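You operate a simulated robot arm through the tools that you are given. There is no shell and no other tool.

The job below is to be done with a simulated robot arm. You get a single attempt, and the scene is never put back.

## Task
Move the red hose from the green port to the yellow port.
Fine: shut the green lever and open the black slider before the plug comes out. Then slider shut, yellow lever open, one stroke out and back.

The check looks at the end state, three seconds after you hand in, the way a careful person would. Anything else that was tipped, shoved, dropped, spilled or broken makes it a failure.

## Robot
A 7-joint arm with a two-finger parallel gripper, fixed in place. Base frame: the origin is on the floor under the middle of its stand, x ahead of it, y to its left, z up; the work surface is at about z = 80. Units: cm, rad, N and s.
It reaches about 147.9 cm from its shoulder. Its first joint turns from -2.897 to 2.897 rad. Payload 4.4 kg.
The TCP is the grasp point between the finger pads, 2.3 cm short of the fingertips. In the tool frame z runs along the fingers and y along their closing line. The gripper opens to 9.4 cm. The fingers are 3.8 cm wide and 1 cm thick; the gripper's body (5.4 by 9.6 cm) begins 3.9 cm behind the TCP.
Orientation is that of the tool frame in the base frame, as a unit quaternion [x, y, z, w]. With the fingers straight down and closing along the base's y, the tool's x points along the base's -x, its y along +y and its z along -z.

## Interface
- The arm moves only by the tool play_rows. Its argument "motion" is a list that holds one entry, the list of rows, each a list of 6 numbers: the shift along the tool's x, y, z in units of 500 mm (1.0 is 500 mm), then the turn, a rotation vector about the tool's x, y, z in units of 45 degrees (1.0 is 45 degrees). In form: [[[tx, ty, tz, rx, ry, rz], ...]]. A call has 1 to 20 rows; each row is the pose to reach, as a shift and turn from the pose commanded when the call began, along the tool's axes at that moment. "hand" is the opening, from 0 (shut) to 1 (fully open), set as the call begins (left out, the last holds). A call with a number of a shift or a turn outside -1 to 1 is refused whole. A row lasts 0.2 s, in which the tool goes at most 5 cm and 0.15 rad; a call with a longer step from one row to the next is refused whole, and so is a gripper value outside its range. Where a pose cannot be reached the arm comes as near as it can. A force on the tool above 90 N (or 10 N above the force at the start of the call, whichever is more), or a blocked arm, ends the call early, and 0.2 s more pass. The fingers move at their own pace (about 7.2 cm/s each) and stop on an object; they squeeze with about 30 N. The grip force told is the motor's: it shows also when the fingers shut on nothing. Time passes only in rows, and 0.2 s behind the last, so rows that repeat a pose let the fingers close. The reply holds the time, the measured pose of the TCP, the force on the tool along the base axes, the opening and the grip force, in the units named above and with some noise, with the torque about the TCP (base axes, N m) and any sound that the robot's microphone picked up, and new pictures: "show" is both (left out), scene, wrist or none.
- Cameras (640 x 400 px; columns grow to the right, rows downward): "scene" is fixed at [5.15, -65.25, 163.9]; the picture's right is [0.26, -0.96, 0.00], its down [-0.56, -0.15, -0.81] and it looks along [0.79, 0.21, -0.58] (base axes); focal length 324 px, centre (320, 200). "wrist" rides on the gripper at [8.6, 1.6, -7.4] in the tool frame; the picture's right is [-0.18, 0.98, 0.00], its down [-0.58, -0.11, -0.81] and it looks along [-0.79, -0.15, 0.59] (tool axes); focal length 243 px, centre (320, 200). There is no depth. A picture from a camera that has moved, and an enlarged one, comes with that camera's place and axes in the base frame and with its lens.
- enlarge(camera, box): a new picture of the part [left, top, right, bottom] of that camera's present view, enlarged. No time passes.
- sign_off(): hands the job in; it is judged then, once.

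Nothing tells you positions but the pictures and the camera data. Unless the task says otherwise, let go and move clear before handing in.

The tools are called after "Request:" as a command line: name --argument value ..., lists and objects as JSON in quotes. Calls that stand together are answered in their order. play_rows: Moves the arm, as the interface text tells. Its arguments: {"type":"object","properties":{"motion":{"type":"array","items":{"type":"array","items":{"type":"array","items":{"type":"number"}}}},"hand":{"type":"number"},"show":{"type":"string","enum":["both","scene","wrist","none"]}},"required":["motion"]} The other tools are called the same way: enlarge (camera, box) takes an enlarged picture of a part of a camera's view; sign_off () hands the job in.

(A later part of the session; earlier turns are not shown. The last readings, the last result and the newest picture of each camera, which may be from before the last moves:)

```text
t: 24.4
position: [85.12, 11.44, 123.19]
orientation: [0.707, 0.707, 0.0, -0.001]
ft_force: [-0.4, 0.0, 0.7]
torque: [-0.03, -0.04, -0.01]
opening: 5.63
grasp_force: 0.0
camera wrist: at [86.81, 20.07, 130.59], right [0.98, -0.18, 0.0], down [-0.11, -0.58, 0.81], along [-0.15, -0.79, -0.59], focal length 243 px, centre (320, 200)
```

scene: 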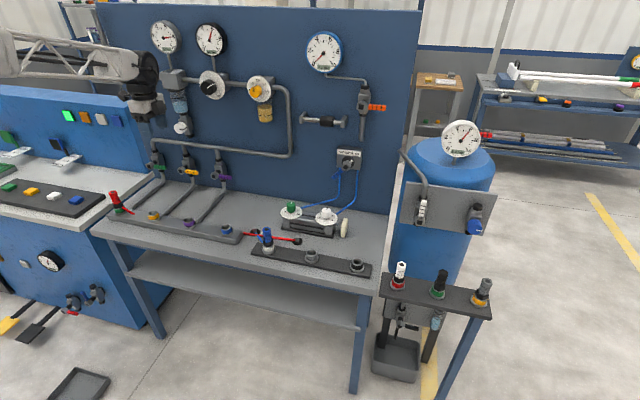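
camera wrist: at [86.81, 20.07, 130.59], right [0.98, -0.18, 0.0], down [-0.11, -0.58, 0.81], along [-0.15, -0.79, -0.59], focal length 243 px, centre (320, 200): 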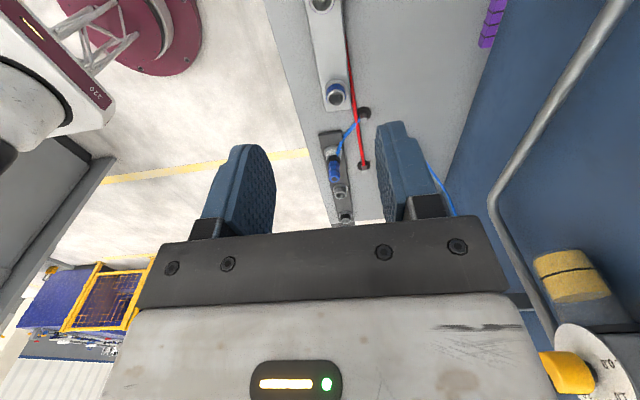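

The fingers point straight down now. I'll move above the red plug for a look before descending.

Request:
play_rows --motion '[[[0.0715, 0, 0.0375, 0, 0, 0], [0.143, 0, 0.075, 0, 0, 0], [0.2145, 0, 0.1125, 0, 0, 0], [0.286, 0, 0.15, 0, 0, 0], [0.3575, 0, 0.1875, 0, 0, 0], [0.429, 0, 0.225, 0, 0, 0], [0.5, 0, 0.2625, 0, 0, 0], [0.572, 0, 0.3, 0, 0, 0]]]'

Request:
enlarge --camera "wrist" --box '[220, 0, 420, 125]'

Request:
enlarge --camera "scene" --box '[80, 150, 176, 230]'

```text
t: 26.2
position: [85.26, 40.11, 107.86]
orientation: [0.707, 0.707, 0.0, 0.0]
ft_force: [-0.4, -0.3, 0.6]
torque: [0.01, -0.01, 0.02]
opening: 5.65
grasp_force: 0.0
camera wrist: at [86.84, 48.82, 115.4], right [0.98, -0.18, 0.0], down [-0.11, -0.58, 0.81], along [-0.15, -0.79, -0.59], focal length 243 px, centre (320, 200)
```

scene: 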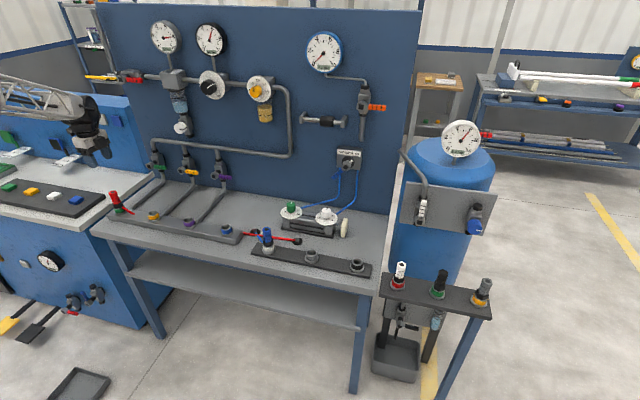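
wrist: 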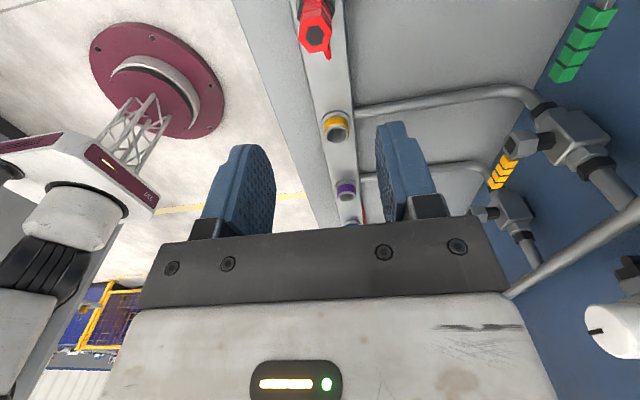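

```text
3.20 times, centred on (320, 62) of wrist
camera zoom: at [86.84, 48.82, 115.4], right [0.98, -0.18, 0.0], down [-0.11, -0.58, 0.81], along [-0.15, -0.79, -0.59], focal length 776 px, centre (320, 640)
```

zoom: 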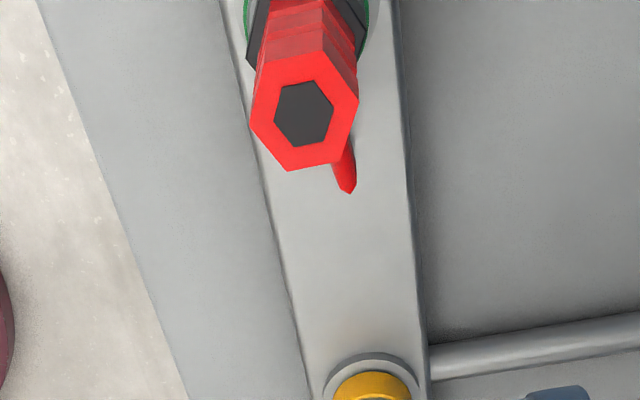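

```text
5.00 times, centred on (128, 190) of scene
camera zoom: at [5.15, -65.25, 163.9], right [0.26, -0.96, 0.0], down [-0.56, -0.15, -0.81], along [0.79, 0.21, -0.58], focal length 1623 px, centre (1280, 250)
```

zoom: 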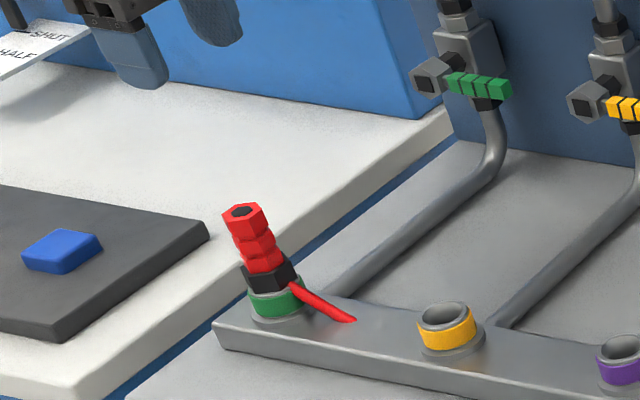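

The plug's axis is at about (85.1, 40.4), its top near z=93, and its flats face ±x. I'll descend around it and close.

Request:
play_rows --motion '[[[0.004, 0, 0.06, 0, 0, 0], [0.007, 0, 0.12, 0, 0, 0], [0.007, 0, 0.18, 0, 0, 0], [0.007, 0, 0.24, 0, 0, 0], [0.007, 0, 0.28, 0, 0, 0], [0.007, 0, 0.32, 0, 0, 0], [0.007, 0, 0.35, 0, 0, 0]]]'

Request:
enlarge --camera "scene" --box '[80, 150, 176, 230]'

```text
t: 27.8
position: [85.15, 40.32, 90.76]
orientation: [0.707, 0.707, 0.001, 0.0]
ft_force: [-0.1, 0.6, 0.2]
torque: [0.02, 0.04, -0.02]
opening: 5.65
grasp_force: 0.1
camera wrist: at [86.74, 48.93, 98.18], right [0.98, -0.18, 0.0], down [-0.11, -0.58, 0.81], along [-0.15, -0.79, -0.59], focal length 243 px, centre (320, 200)
```

scene: 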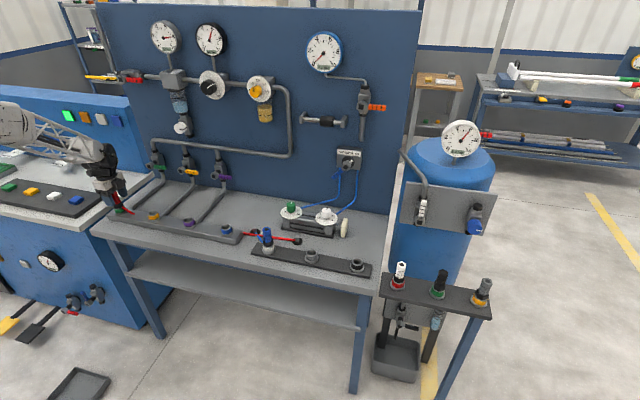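
wrist: 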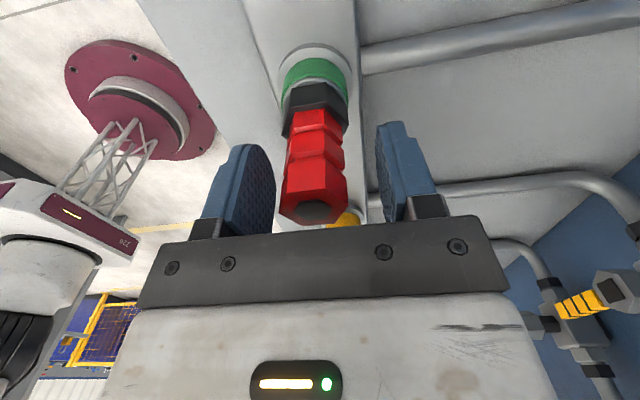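

```text
5.00 times, centred on (128, 190) of scene
camera zoom: at [5.15, -65.25, 163.9], right [0.26, -0.96, 0.0], down [-0.56, -0.15, -0.81], along [0.79, 0.21, -0.58], focal length 1623 px, centre (1280, 250)
```

zoom: 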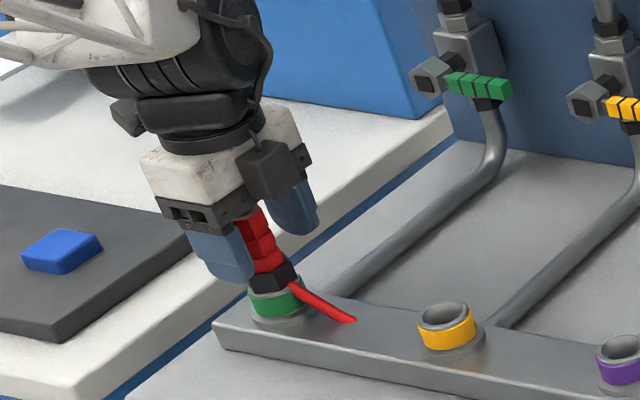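

The plug sits nicely between the fingers. I'll shift by a hair and close on it.

Request:
play_rows --motion '[[[0, -0.003, 0, 0, 0, 0], [0, -0.003, 0, 0, 0, 0], [0, -0.003, 0, 0, 0, 0], [0, -0.003, 0, 0, 0, 0], [0, -0.003, 0, 0, 0, 0]]]' --hand 0

```text
t: 29.0
position: [85.05, 40.41, 90.62]
orientation: [0.707, 0.707, 0.0, 0.001]
ft_force: [1.2, -0.4, -0.1]
torque: [-0.01, 0.01, -0.02]
opening: 2.6
grasp_force: 30.1
camera wrist: at [86.61, 48.95, 98.12], right [0.98, -0.18, 0.0], down [-0.11, -0.58, 0.81], along [-0.15, -0.79, -0.59], focal length 243 px, centre (320, 200)
```

scene: 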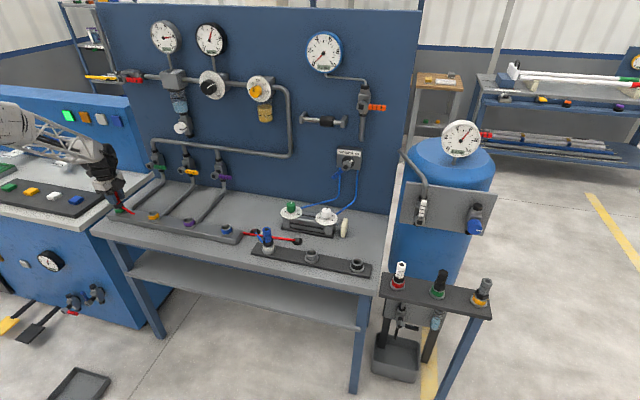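
wrist: 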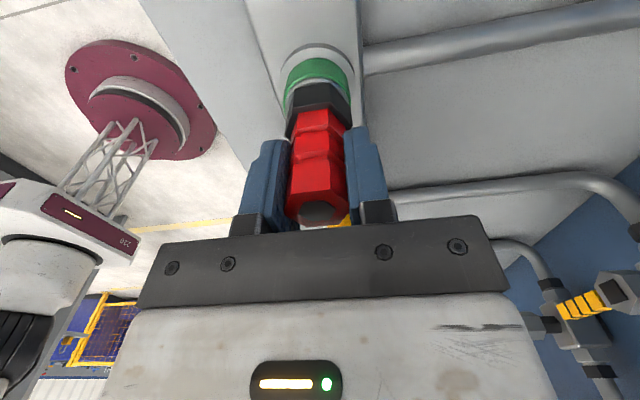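

I have a firm centred grip (2.6 cm). I'll pull straight up slowly.

Request:
play_rows --motion '[[[0, 0, -0.006, 0, 0, 0], [0, 0, -0.014, 0, 0, 0], [0, 0, -0.024, 0, 0, 0], [0, 0, -0.034, 0, 0, 0], [0, 0, -0.044, 0, 0, 0], [0, 0, -0.06, 0, 0, 0], [0, 0, -0.08, 0, 0, 0]]]'

Request:
enlarge --camera "scene" --box '[80, 150, 176, 230]'

```text
t: 30.6
position: [85.01, 40.4, 94.61]
orientation: [0.707, 0.707, 0.0, 0.0]
ft_force: [0.5, 0.1, -1.2]
torque: [0.0, 0.03, 0.02]
opening: 2.63
grasp_force: 30.3
camera wrist: at [86.62, 49.01, 102.08], right [0.98, -0.18, 0.0], down [-0.11, -0.58, 0.81], along [-0.15, -0.79, -0.59], focal length 243 px, centre (320, 200)
```

scene: 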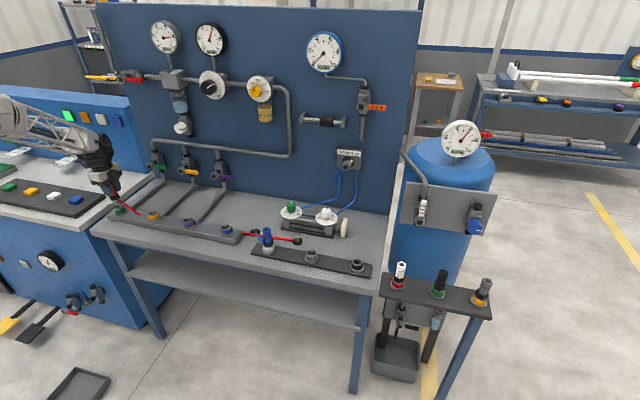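
wrist: 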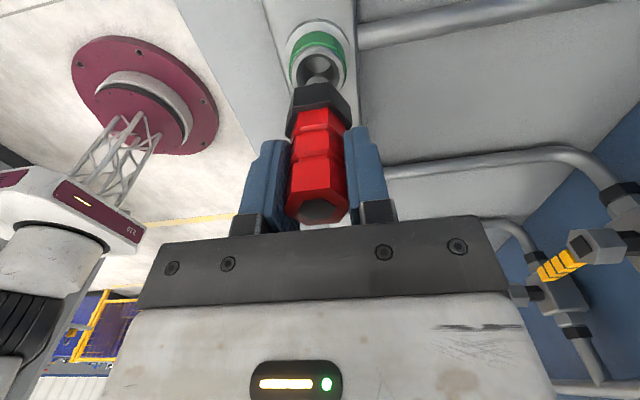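

```text
5.00 times, centred on (128, 190) of scene
camera zoom: at [5.15, -65.25, 163.9], right [0.26, -0.96, 0.0], down [-0.56, -0.15, -0.81], along [0.79, 0.21, -0.58], focal length 1623 px, centre (1280, 250)
```

zoom: 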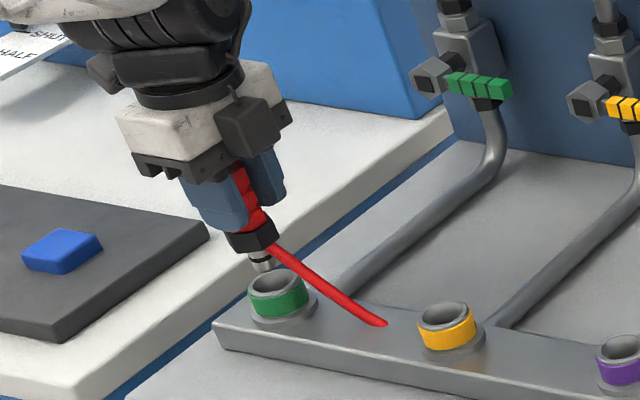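

The plug is out cleanly with the hose calm. I'll take a reference zoom of how the green port looks under the plug at this height, to match at the yellow port.

Request:
enlarge --camera "wrist" --box '[240, 0, 400, 100]'

Request:
play_rows --motion '[[[0, 0, -0.04, 0, 0, 0], [-0.04, 0, -0.06, 0, 0, 0], [-0.1, 0, -0.06, 0, 0, 0], [-0.16, 0, -0.06, 0, 0, 0], [-0.22, 0, -0.06, 0, 0, 0], [-0.28, 0, -0.05, 0, 0, 0], [-0.32, 0, -0.02, 0, 0, 0], [-0.32, 0, 0, 0, 0, 0]]]'

Request:
enlarge --camera "wrist" --box '[240, 0, 400, 100]'

Request:
enlarge --camera "scene" --box '[100, 150, 196, 230]'

```text
4.00 times, centred on (320, 50) of wrist
camera zoom: at [86.62, 49.01, 102.08], right [0.98, -0.18, 0.0], down [-0.11, -0.58, 0.81], along [-0.15, -0.79, -0.59], focal length 970 px, centre (320, 800)
```

zoom: 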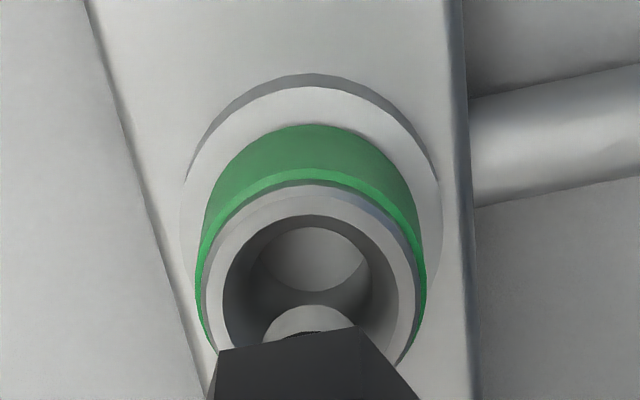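

```text
t: 32.4
position: [85.18, 24.34, 94.44]
orientation: [0.707, 0.707, 0.0, 0.0]
ft_force: [0.7, -1.0, -1.7]
torque: [-0.02, 0.0, 0.0]
opening: 2.63
grasp_force: 29.8
camera wrist: at [86.68, 32.95, 102.02], right [0.98, -0.18, 0.0], down [-0.11, -0.58, 0.81], along [-0.15, -0.79, -0.59], focal length 243 px, centre (320, 200)
```

scene: 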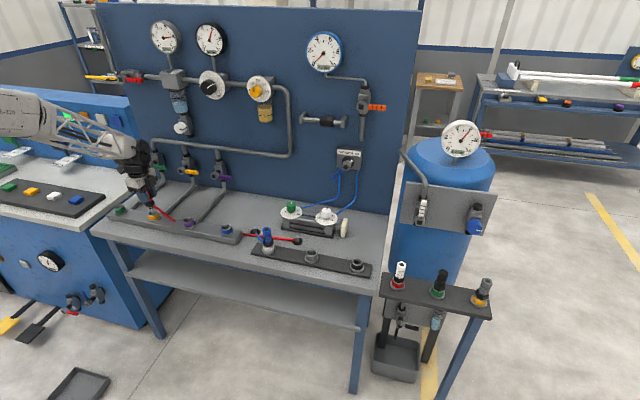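
wrist: 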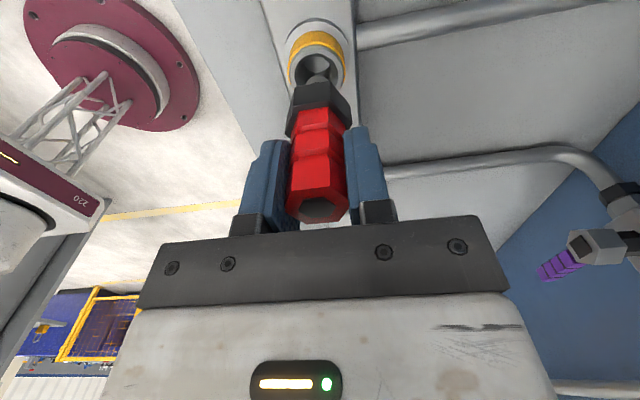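

```text
4.00 times, centred on (320, 50) of wrist
camera zoom: at [86.68, 32.95, 102.02], right [0.98, -0.18, 0.0], down [-0.11, -0.58, 0.81], along [-0.15, -0.79, -0.59], focal length 970 px, centre (320, 800)
```

zoom: 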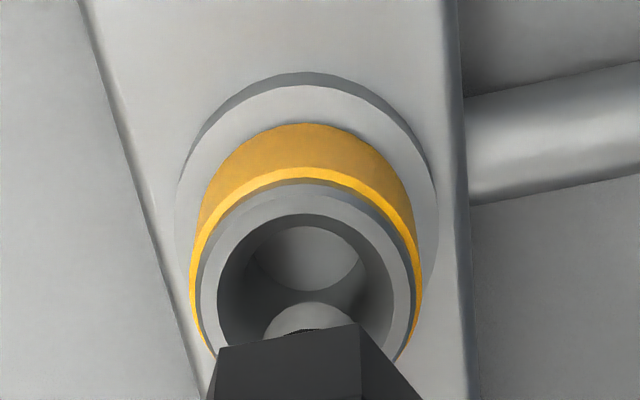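

```text
5.00 times, centred on (148, 190) of scene
camera zoom: at [5.15, -65.25, 163.9], right [0.26, -0.96, 0.0], down [-0.56, -0.15, -0.81], along [0.79, 0.21, -0.58], focal length 1623 px, centre (1180, 250)
```

zoom: 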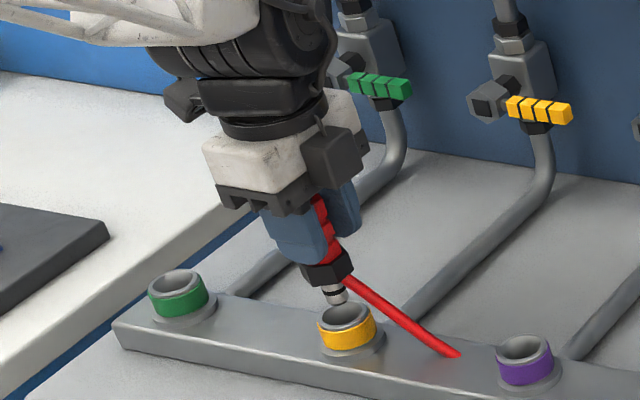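

The yellow port lines up almost exactly as the green one did, about 1 mm off in x. I'll correct that and push the plug straight down.

Request:
play_rows --motion '[[[0, -0.0018, 0.01, 0, 0, 0], [0, -0.0018, 0.022, 0, 0, 0], [0, -0.0018, 0.034, 0, 0, 0], [0, -0.0018, 0.046, 0, 0, 0], [0, -0.0018, 0.058, 0, 0, 0], [0, -0.0018, 0.068, 0, 0, 0], [0, -0.0018, 0.076, 0, 0, 0], [0, -0.0018, 0.081, 0, 0, 0]]]'

Request:
enlarge --camera "scene" --box '[100, 150, 196, 230]'

Request:
enlarge --camera "wrist" --box '[240, 0, 400, 100]'

```text
t: 34.2
position: [85.04, 24.44, 90.75]
orientation: [0.708, 0.707, 0.002, 0.001]
ft_force: [-5.2, -3.0, 25.1]
torque: [0.18, 0.51, 0.02]
opening: 2.67
grasp_force: 30.1
camera wrist: at [86.59, 32.99, 98.26], right [0.98, -0.18, 0.0], down [-0.11, -0.58, 0.81], along [-0.15, -0.79, -0.59], focal length 243 px, centre (320, 200)
```

scene: 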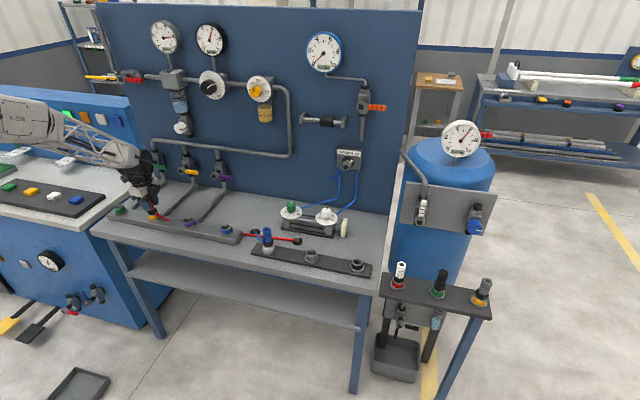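
wrist: 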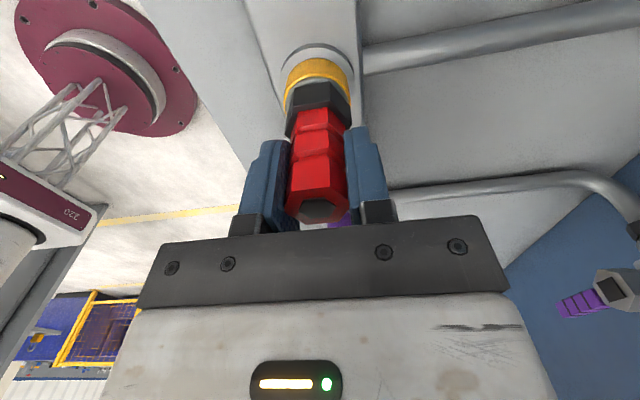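

```text
5.00 times, centred on (148, 190) of scene
camera zoom: at [5.15, -65.25, 163.9], right [0.26, -0.96, 0.0], down [-0.56, -0.15, -0.81], along [0.79, 0.21, -0.58], focal length 1623 px, centre (1180, 250)
```

zoom: 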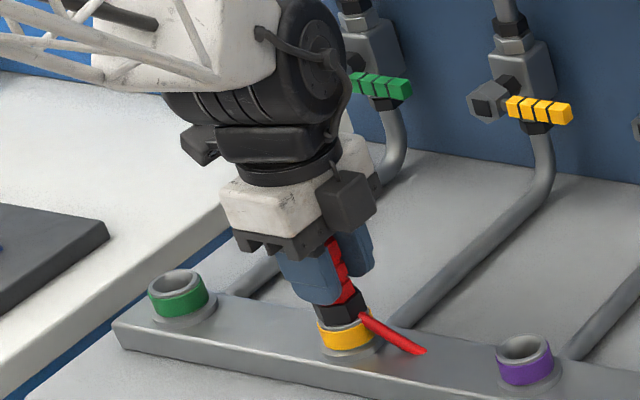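

```text
4.00 times, centred on (320, 50) of wrist
camera zoom: at [86.59, 32.99, 98.26], right [0.98, -0.18, 0.0], down [-0.11, -0.58, 0.81], along [-0.15, -0.79, -0.59], focal length 970 px, centre (320, 800)
```

zoom: 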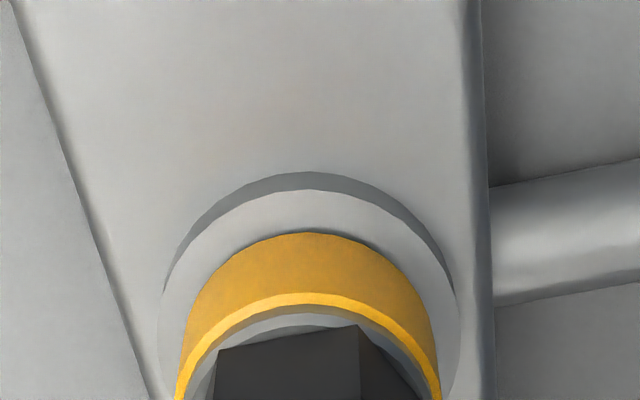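

The plug is in nearly to the depth it had in the green port (z 90.75 vs 90.62), with 25 N of resistance. I'll push a little more to seat it.

Request:
play_rows --motion '[[[0, 0, 0.003, 0, 0, 0], [0, 0, 0.005, 0, 0, 0], [0, 0, 0.007, 0, 0, 0], [0, 0, 0.007, 0, 0, 0]]]'

Request:
enlarge --camera "wrist" --box '[240, 20, 400, 120]'

```text
t: 35.2
position: [84.87, 24.34, 90.17]
orientation: [0.707, 0.707, 0.0, 0.0]
ft_force: [7.9, 1.0, 22.0]
torque: [0.2, -0.28, -0.06]
opening: 2.63
grasp_force: 29.8
camera wrist: at [86.47, 33.0, 97.73], right [0.98, -0.18, 0.0], down [-0.11, -0.58, 0.81], along [-0.15, -0.79, -0.59], focal length 243 px, centre (320, 200)
```

scene: 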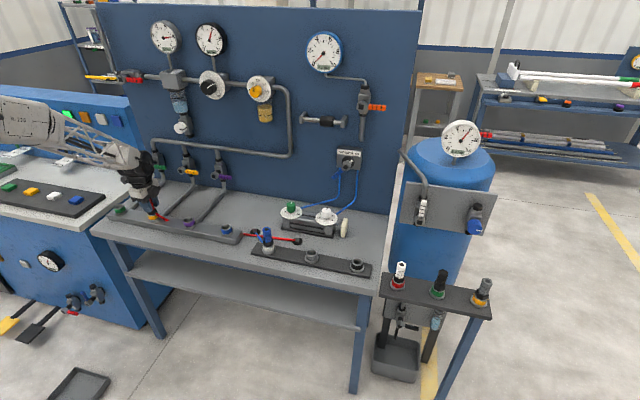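
wrist: 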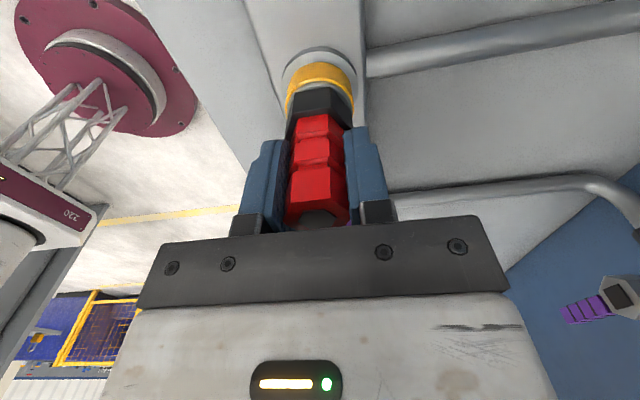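

```text
4.00 times, centred on (320, 70) of wrist
camera zoom: at [86.47, 33.0, 97.73], right [0.98, -0.18, 0.0], down [-0.11, -0.58, 0.81], along [-0.15, -0.79, -0.59], focal length 970 px, centre (320, 720)
```

zoom: 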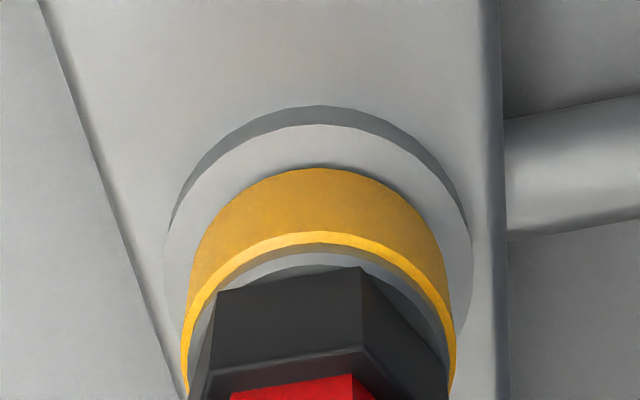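

The fingers slid down the plug slightly, so it is against a hard stop. I'll release, lift straight up and check the seating.

Request:
play_rows --motion '[[[0, 0, -0.004, 0, 0, 0], [0, 0, -0.004, 0, 0, 0], [0, 0, -0.004, 0, 0, 0]]]' --hand 0.6 --show "none"

Request:
play_rows --motion '[[[0, 0, -0.05, 0, 0, 0], [0, 0, -0.12, 0, 0, 0], [0, 0, -0.2, 0, 0, 0], [0, 0, -0.28, 0, 0, 0], [0, 0, -0.35, 0, 0, 0]]]'

Request:
enlarge --camera "scene" --box '[96, 180, 192, 240]'

Request:
enlarge --camera "wrist" --box '[220, 0, 420, 125]'

```text
t: 36.0
position: [84.88, 24.43, 90.33]
orientation: [0.707, 0.707, 0.0, 0.0]
ft_force: [0.4, 0.8, 0.1]
torque: [0.01, 0.0, -0.01]
opening: 5.62
grasp_force: 0.0
```

```text
t: 37.2
position: [85.01, 24.32, 107.93]
orientation: [0.707, 0.707, 0.0, 0.0]
ft_force: [-0.6, 0.2, -0.6]
torque: [-0.03, 0.0, 0.03]
opening: 5.64
grasp_force: 0.0
camera wrist: at [86.51, 32.9, 115.45], right [0.98, -0.18, 0.0], down [-0.11, -0.58, 0.81], along [-0.15, -0.79, -0.59], focal length 243 px, centre (320, 200)
```

scene: 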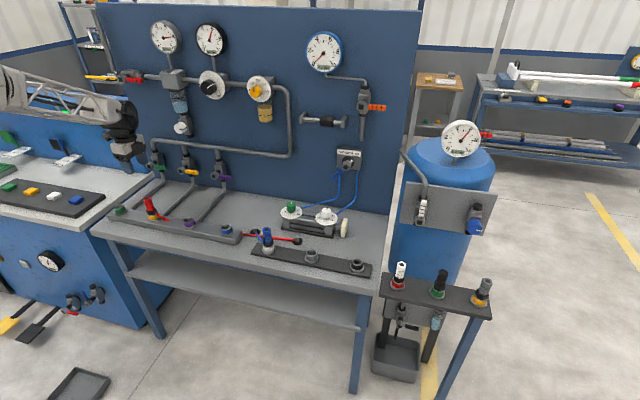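
wrist: 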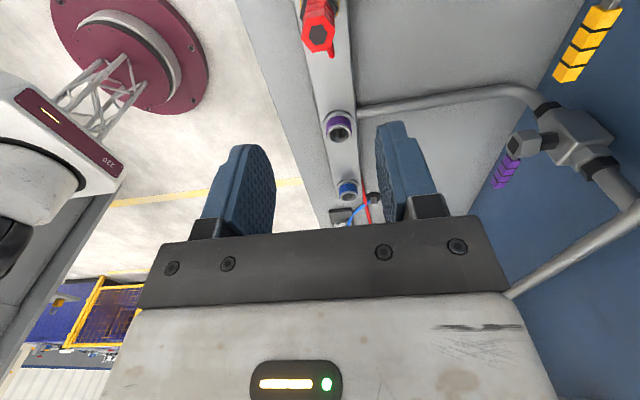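

```text
6.67 times, centred on (144, 210) of scene
camera zoom: at [5.15, -65.25, 163.9], right [0.26, -0.96, 0.0], down [-0.56, -0.15, -0.81], along [0.79, 0.21, -0.58], focal length 2163 px, centre (1493, 133)
```

zoom: 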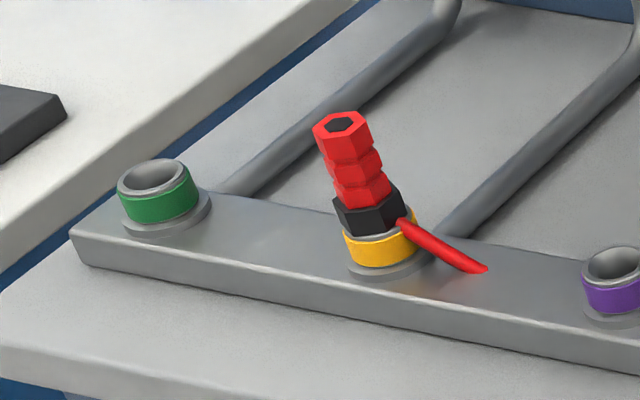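

```text
3.20 times, centred on (320, 62) of wrist
camera zoom: at [86.51, 32.9, 115.45], right [0.98, -0.18, 0.0], down [-0.11, -0.58, 0.81], along [-0.15, -0.79, -0.59], focal length 776 px, centre (320, 640)
```

zoom: 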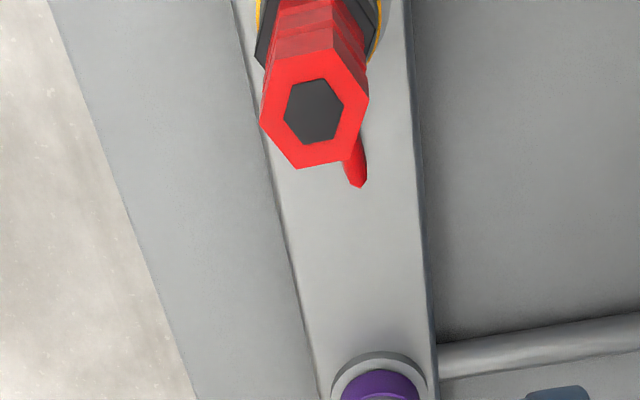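

The plug stands straight in the yellow port. I'll zoom in hard to check that the collar is down on the rim.

Request:
enlarge --camera "scene" --box '[132, 190, 180, 225]'

Request:
enlarge --camera "scene" --box '[245, 220, 293, 255]'

Request:
enlarge --camera "wrist" --box '[260, -40, 380, 40]'

```text
11.43 times, centred on (156, 208) of scene
camera zoom: at [5.15, -65.25, 163.9], right [0.26, -0.96, 0.0], down [-0.56, -0.15, -0.81], along [0.79, 0.21, -0.58], focal length 3709 px, centre (2194, 114)
```

zoom: 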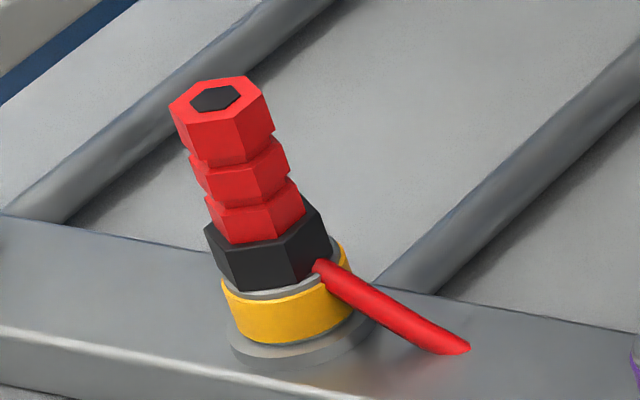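

```text
11.43 times, centred on (269, 238) of scene
camera zoom: at [5.15, -65.25, 163.9], right [0.26, -0.96, 0.0], down [-0.56, -0.15, -0.81], along [0.79, 0.21, -0.58], focal length 3709 px, centre (903, -229)
```

zoom: 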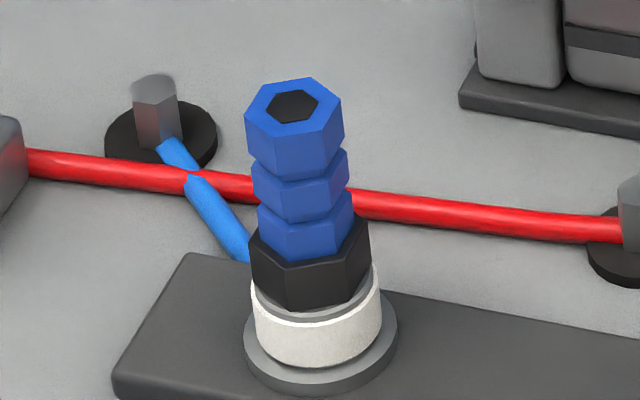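

```text
refused: -40 is not a number from 0 to 400
```

Compared with the blue plug in its port, the red plug's collar sits just as low, so it is seated. Next I go back to the slider at about (111.3, −39.4, 120.1) to shut it.

Request:
play_rows --motion '[[[-0.086, 0.0105, -0.0404, -0.1, 0, 0], [-0.172, 0.021, -0.0808, -0.2, 0, 0], [-0.258, 0.0315, -0.121, -0.3, 0, 0], [-0.344, 0.042, -0.1616, -0.4, 0, 0], [-0.43, 0.0525, -0.202, -0.5, 0, 0], [-0.515, 0.063, -0.2424, -0.6, 0, 0], [-0.601, 0.0735, -0.283, -0.7, 0, 0], [-0.687, 0.084, -0.323, -0.8, 0, 0], [-0.773, 0.0945, -0.3636, -0.9, 0, 0], [-0.859, 0.105, -0.404, -1, 0, 0]]]' --show "none"

Request:
play_rows --motion '[[[-0.052, -0.004, 0.025, -0.125, 0, 0], [-0.104, -0.008, 0.05, -0.25, 0, 0], [-0.156, -0.012, 0.074, -0.375, 0, 0], [-0.208, -0.016, 0.099, -0.5, 0, 0], [-0.26, -0.02, 0.124, -0.625, 0, 0], [-0.312, -0.024, 0.149, -0.75, 0, 0], [-0.364, -0.028, 0.173, -0.875, 0, 0], [-0.416, -0.0325, 0.198, -1, 0, 0]]]'

Request:
enlarge --camera "wrist" --box '[160, 0, 560, 250]'

```text
t: 39.4
position: [90.03, -18.51, 128.15]
orientation: [0.653, 0.653, 0.271, 0.271]
ft_force: [-0.1, -1.1, 0.8]
torque: [0.01, -0.01, 0.07]
opening: 5.64
grasp_force: 0.1
```

```text
t: 41.2
position: [96.17, -39.46, 120.23]
orientation: [0.499, 0.499, 0.501, 0.5]
ft_force: [-0.9, -0.7, 0.8]
torque: [0.0, 0.04, -0.02]
opening: 5.62
grasp_force: 0.0
camera wrist: at [88.62, -30.84, 121.82], right [0.0, -0.18, 0.98], down [-0.81, -0.58, -0.11], along [0.59, -0.79, -0.15], focal length 243 px, centre (320, 200)
```

scene: 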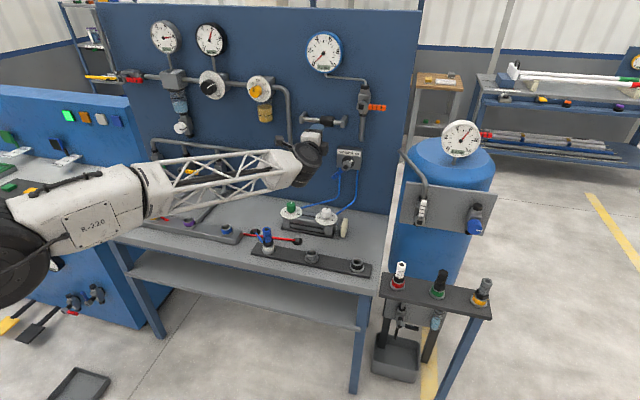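
wrist: 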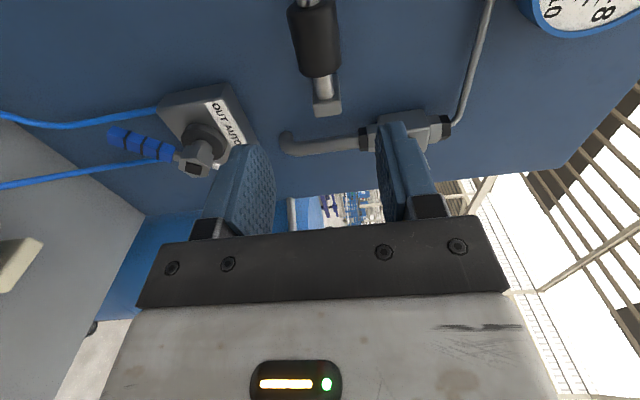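

```text
1.60 times, centred on (360, 125) of wrist
camera zoom: at [88.62, -30.84, 121.82], right [0.0, -0.18, 0.98], down [-0.81, -0.58, -0.11], along [0.59, -0.79, -0.15], focal length 388 px, centre (256, 320)
```

zoom: 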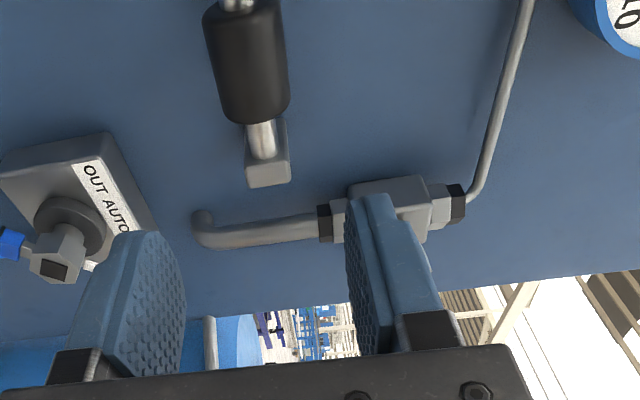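

The sleeve sits between the fingers again. Next I move in and grip.

Request:
play_rows --motion '[[[0, 0.001, 0.06, 0, 0, 0], [0, 0.002, 0.12, 0, 0, 0], [0, 0.002, 0.18, 0, 0, 0], [0, 0.002, 0.23, 0, 0, 0], [0, 0.002, 0.27, 0, 0, 0], [0, 0.002, 0.3, 0, 0, 0]]]' --show "none"

Request:
play_rows --motion '[[[0, 0, 0, 0, 0, 0], [0, 0, 0, 0, 0, 0], [0, 0, 0, 0, 0, 0], [0, 0, 0, 0, 0, 0]]]' --hand 0 --show "wrist"

```text
t: 42.6
position: [111.06, -39.14, 120.01]
orientation: [0.5, 0.5, 0.5, 0.5]
ft_force: [-1.1, 0.5, 0.3]
torque: [0.02, 0.02, -0.02]
opening: 5.64
grasp_force: 0.0
```

```text
t: 43.6
position: [111.11, -39.2, 119.95]
orientation: [0.5, 0.5, 0.5, 0.5]
ft_force: [13.0, 0.1, 0.4]
torque: [1.13, 0.07, 0.16]
opening: 3.74
grasp_force: 45.3
camera wrist: at [103.52, -30.55, 121.67], right [0.0, -0.18, 0.98], down [-0.81, -0.58, -0.11], along [0.59, -0.79, -0.15], focal length 243 px, centre (320, 200)
```

wrist: 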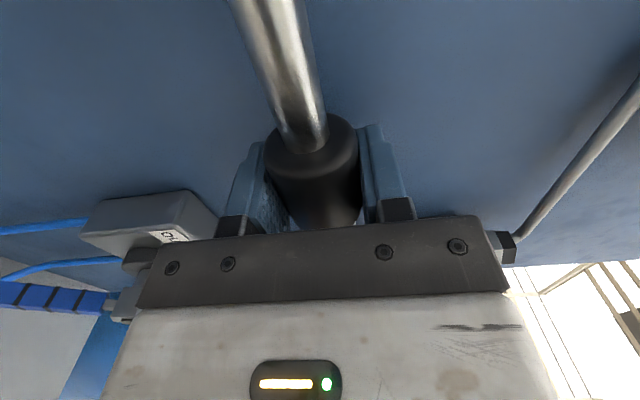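

The sleeve is gripped. I'll slide it back left (+y) to its original stop.

Request:
play_rows --motion '[[[0.008, 0, 0, 0, 0, 0], [0.016, 0, 0, 0, 0, 0], [0.024, 0, 0, 0, 0, 0], [0.032, 0, 0, 0, 0, 0], [0.04, 0, 0, 0, 0, 0], [0.048, 0, 0, 0, 0, 0], [0.056, 0, 0, 0, 0, 0], [0.064, 0, 0, 0, 0, 0], [0.072, 0, 0, 0, 0, 0], [0.08, 0, 0, 0, 0, 0], [0.088, 0, 0, 0, 0, 0]]]' --show "wrist"

Request:
enlarge --camera "scene" --box '[270, 90, 366, 150]'

```text
t: 46.0
position: [111.04, -35.22, 119.97]
orientation: [0.501, 0.498, 0.5, 0.501]
ft_force: [-7.7, -36.5, -0.5]
torque: [-1.68, -0.04, -0.05]
opening: 3.78
grasp_force: 45.6
camera wrist: at [103.45, -26.51, 121.67], right [0.0, -0.18, 0.98], down [-0.81, -0.58, -0.11], along [0.59, -0.79, -0.15], focal length 243 px, centre (320, 200)
```

wrist: 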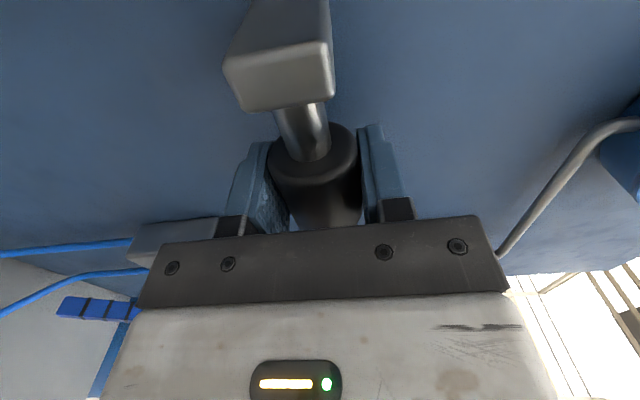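

```text
6.67 times, centred on (318, 120) of scene
camera zoom: at [5.15, -65.25, 163.9], right [0.26, -0.96, 0.0], down [-0.56, -0.15, -0.81], along [0.79, 0.21, -0.58], focal length 2163 px, centre (333, 733)
```

zoom: 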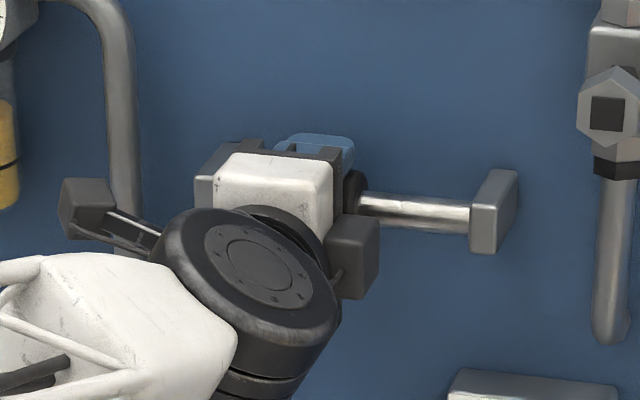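

The slider is back at its left stop. I'll release, back out and confirm.

Request:
play_rows --motion '[[[-0.004, 0, 0, 0, 0, 0], [-0.004, 0, 0, 0, 0, 0], [-0.004, 0, 0, 0, 0, 0]]]' --hand 0.6 --show "none"

Request:
play_rows --motion '[[[0, 0, -0.05, 0, 0, 0], [0, 0, -0.12, 0, 0, 0], [0, 0, -0.18, 0, 0, 0], [0, 0, -0.24, 0, 0, 0], [0, 0, -0.3, 0, 0, 0]]]' --show "scene"

Request:
enlarge --camera "scene" --box '[270, 90, 366, 150]'

Request:
play_rows --motion '[[[0.0375, 0.02, -0.0075, 0.125, 0, 0], [0.075, 0.04, -0.015, 0.25, 0, 0], [0.1125, 0.06, -0.0225, 0.375, 0, 0], [0.15, 0.08, -0.03, 0.5, 0, 0], [0.1875, 0.1, -0.0375, 0.625, 0, 0], [0.225, 0.12, -0.045, 0.75, 0, 0], [0.2625, 0.14, -0.0525, 0.875, 0, 0], [0.3, 0.16, -0.06, 1, 0, 0]]]' --hand 0 --show "none"

Request:
play_rows --motion '[[[0.045, -0.0088, 0.0088, 0, 0, -0.125], [0.09, -0.0177, 0.0177, 0, 0, -0.25], [0.135, -0.0265, 0.0265, 0, 0, -0.375], [0.18, -0.0353, 0.0353, 0, 0, -0.5], [0.225, -0.0442, 0.0442, 0, 0, -0.625], [0.27, -0.053, 0.053, 0, 0, -0.75], [0.315, -0.0619, 0.0619, 0, 0, -0.875], [0.36, -0.0707, 0.0707, 0, 0, -1]]]' --show "none"

```text
t: 46.8
position: [111.04, -35.1, 120.09]
orientation: [0.5, 0.5, 0.5, 0.5]
ft_force: [-0.4, 0.7, -0.4]
torque: [0.02, -0.01, -0.02]
opening: 5.64
grasp_force: 0.1
```

```text
t: 48.0
position: [95.9, -35.12, 119.98]
orientation: [0.5, 0.5, 0.5, 0.5]
ft_force: [0.5, 0.0, -0.8]
torque: [0.04, -0.03, 0.01]
opening: 5.65
grasp_force: 0.1
```

scene: 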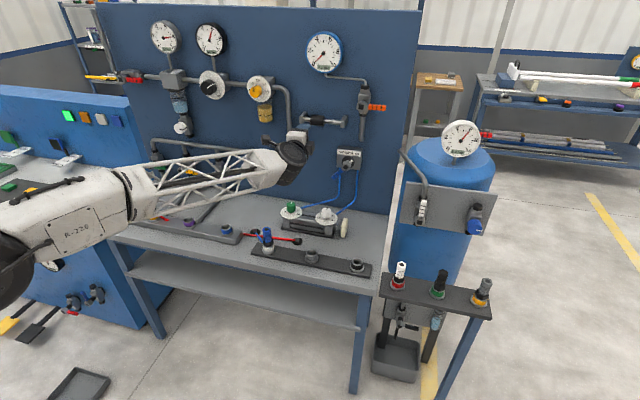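

```text
6.67 times, centred on (318, 120) of scene
camera zoom: at [5.15, -65.25, 163.9], right [0.26, -0.96, 0.0], down [-0.56, -0.15, -0.81], along [0.79, 0.21, -0.58], focal length 2163 px, centre (333, 733)
```

zoom: 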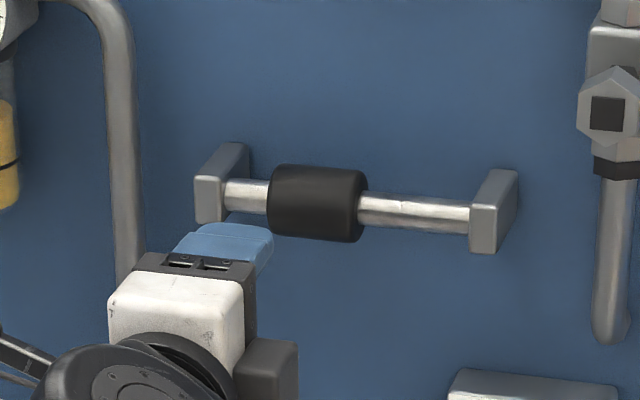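

```text
t: 49.8
position: [93.06, -20.13, 128.09]
orientation: [0.654, 0.653, 0.27, 0.27]
ft_force: [-0.3, 0.6, -0.4]
torque: [-0.01, -0.01, -0.02]
opening: 0.03
grasp_force: 30.1
```

```text
t: 51.6
position: [93.08, -2.13, 123.02]
orientation: [0.353, 0.854, 0.147, 0.354]
ft_force: [-0.3, 0.7, 0.2]
torque: [-0.02, -0.02, 0.01]
opening: 0.02
grasp_force: 29.8
```

The slider is exactly where it began, so it is shut. I'll continue to a standoff by the yellow lever.

Request:
play_rows --motion '[[[0.057, 0.012, 0.039, 0, 0, -0.125], [0.114, 0.024, 0.078, 0, 0, -0.25], [0.171, 0.036, 0.117, 0, 0, -0.375], [0.228, 0.048, 0.1555, 0, 0, -0.5], [0.285, 0.06, 0.194, 0, 0, -0.625], [0.342, 0.072, 0.233, 0, 0, -0.75], [0.399, 0.0845, 0.272, 0, 0, -0.875], [0.456, 0.0965, 0.311, 0, 0, -1]]]'

Request:
enlarge --camera "wrist" --box '[200, 0, 460, 200]'

Request:
enlarge --camera "scene" --box '[110, 120, 240, 230]'

```text
t: 53.4
position: [95.12, 17.19, 102.83]
orientation: [0.0, 0.924, 0.0, 0.383]
ft_force: [-0.1, -0.6, 0.5]
torque: [0.0, 0.03, 0.03]
opening: 0.01
grasp_force: 30.5
camera wrist: at [83.51, 18.73, 102.12], right [0.13, 0.98, 0.13], down [-0.16, -0.11, 0.98], along [0.98, -0.15, 0.14], focal length 243 px, centre (320, 200)
```

scene: 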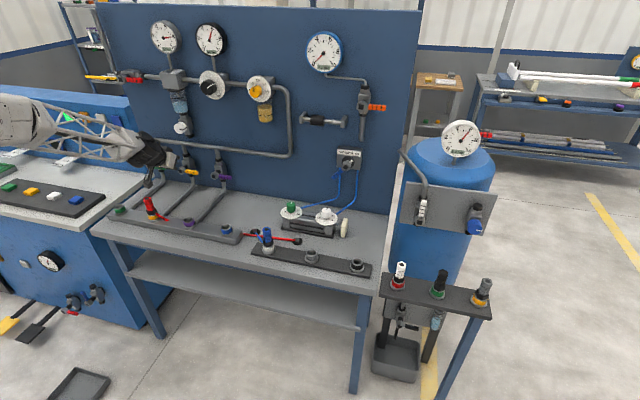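
wrist: 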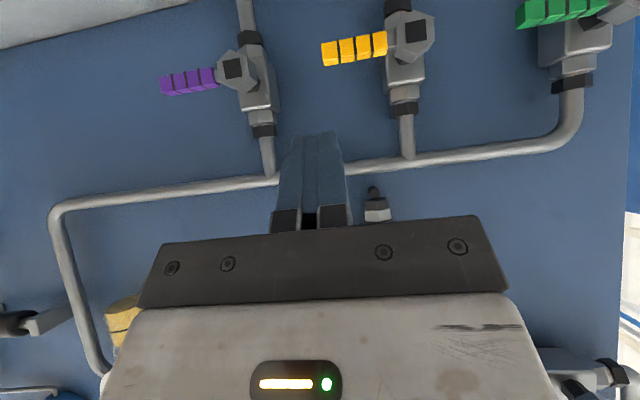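

```text
2.00 times, centred on (330, 100) of wrist
camera zoom: at [83.51, 18.73, 102.12], right [0.13, 0.98, 0.13], down [-0.16, -0.11, 0.98], along [0.98, -0.15, 0.14], focal length 485 px, centre (300, 400)
```

zoom: 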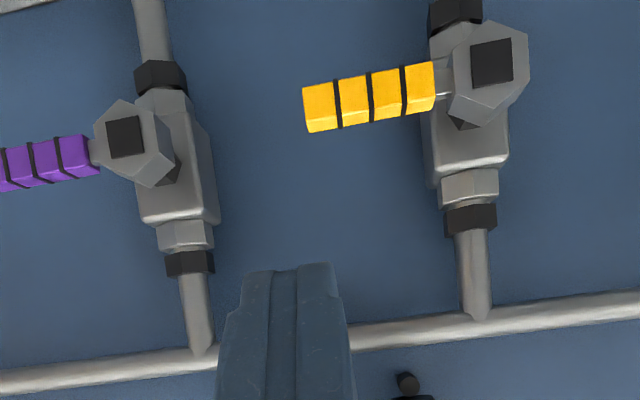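

```text
3.64 times, centred on (175, 175) of scene
camera zoom: at [5.15, -65.25, 163.9], right [0.26, -0.96, 0.0], down [-0.56, -0.15, -0.81], along [0.79, 0.21, -0.58], focal length 1180 px, centre (847, 291)
```

zoom: 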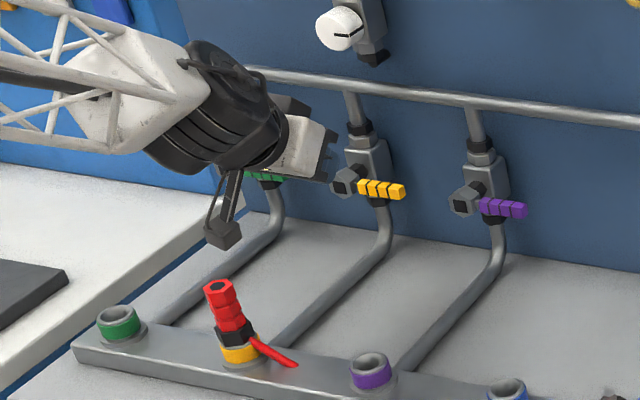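

The yellow lever lies sideways from y≈17 to 23 at z≈92.6. I'll bring the closed fingertips in under it, staying clear of the plug behind.

Request:
play_rows --motion '[[[0.0057, 0.0025, 0.048, 0, 0, 0], [0.0113, 0.005, 0.0962, 0, 0, 0], [0.017, 0.0075, 0.144, 0, 0, 0], [0.0226, 0.01, 0.1923, 0, 0, 0], [0.0368, 0.01, 0.2432, 0, 0, 0], [0.0509, 0.01, 0.2913, 0, 0, 0], [0.0523, 0.01, 0.3266, 0, 0, 0], [0.0509, 0.01, 0.3592, 0, 0, 0]]]'

Request:
enlarge --camera "wrist" --box '[200, 20, 460, 200]'

Request:
enlarge --camera "scene" --box '[130, 130, 226, 190]'

```text
t: 55.2
position: [105.96, 17.85, 88.55]
orientation: [0.0, 0.924, 0.0, 0.382]
ft_force: [-0.3, 0.8, 0.3]
torque: [0.02, 0.01, -0.03]
opening: 0.02
grasp_force: 30.3
camera wrist: at [94.54, 19.37, 87.72], right [0.13, 0.98, 0.13], down [-0.16, -0.11, 0.98], along [0.98, -0.15, 0.14], focal length 243 px, centre (320, 200)
```

scene: 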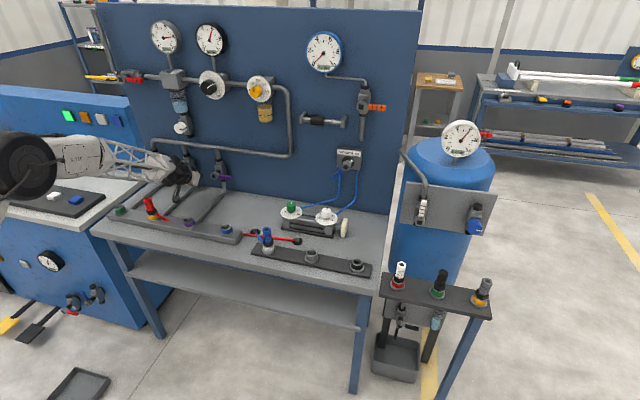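
wrist: 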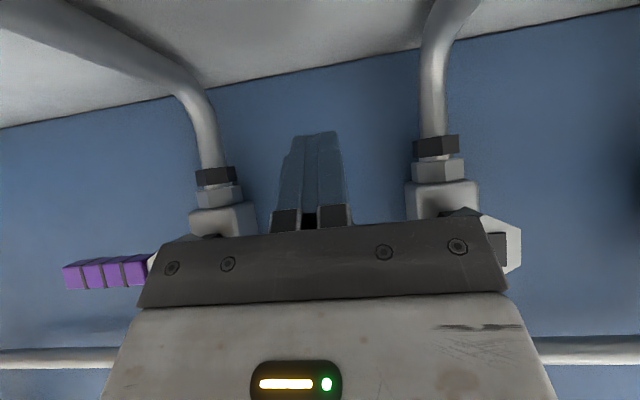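

```text
2.22 times, centred on (330, 110) of wrist
camera zoom: at [94.54, 19.37, 87.72], right [0.13, 0.98, 0.13], down [-0.16, -0.11, 0.98], along [0.98, -0.15, 0.14], focal length 539 px, centre (298, 400)
```

zoom: 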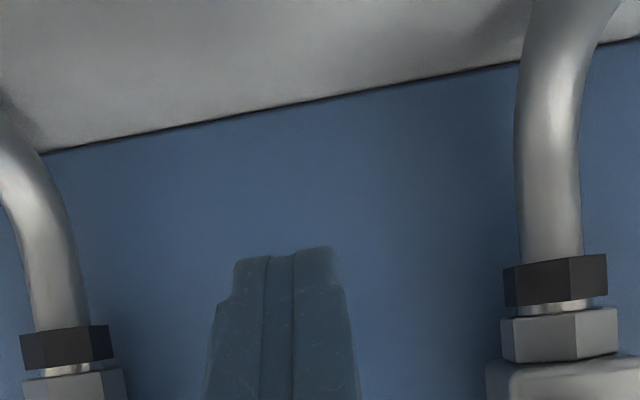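

```text
6.67 times, centred on (178, 160) of scene
camera zoom: at [5.15, -65.25, 163.9], right [0.26, -0.96, 0.0], down [-0.56, -0.15, -0.81], along [0.79, 0.21, -0.58], focal length 2163 px, centre (1267, 467)
```

zoom: 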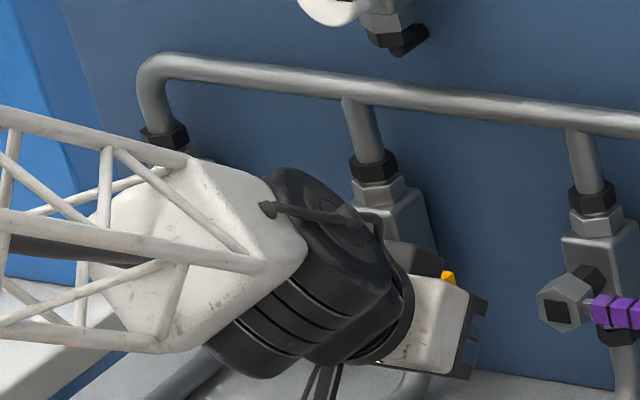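

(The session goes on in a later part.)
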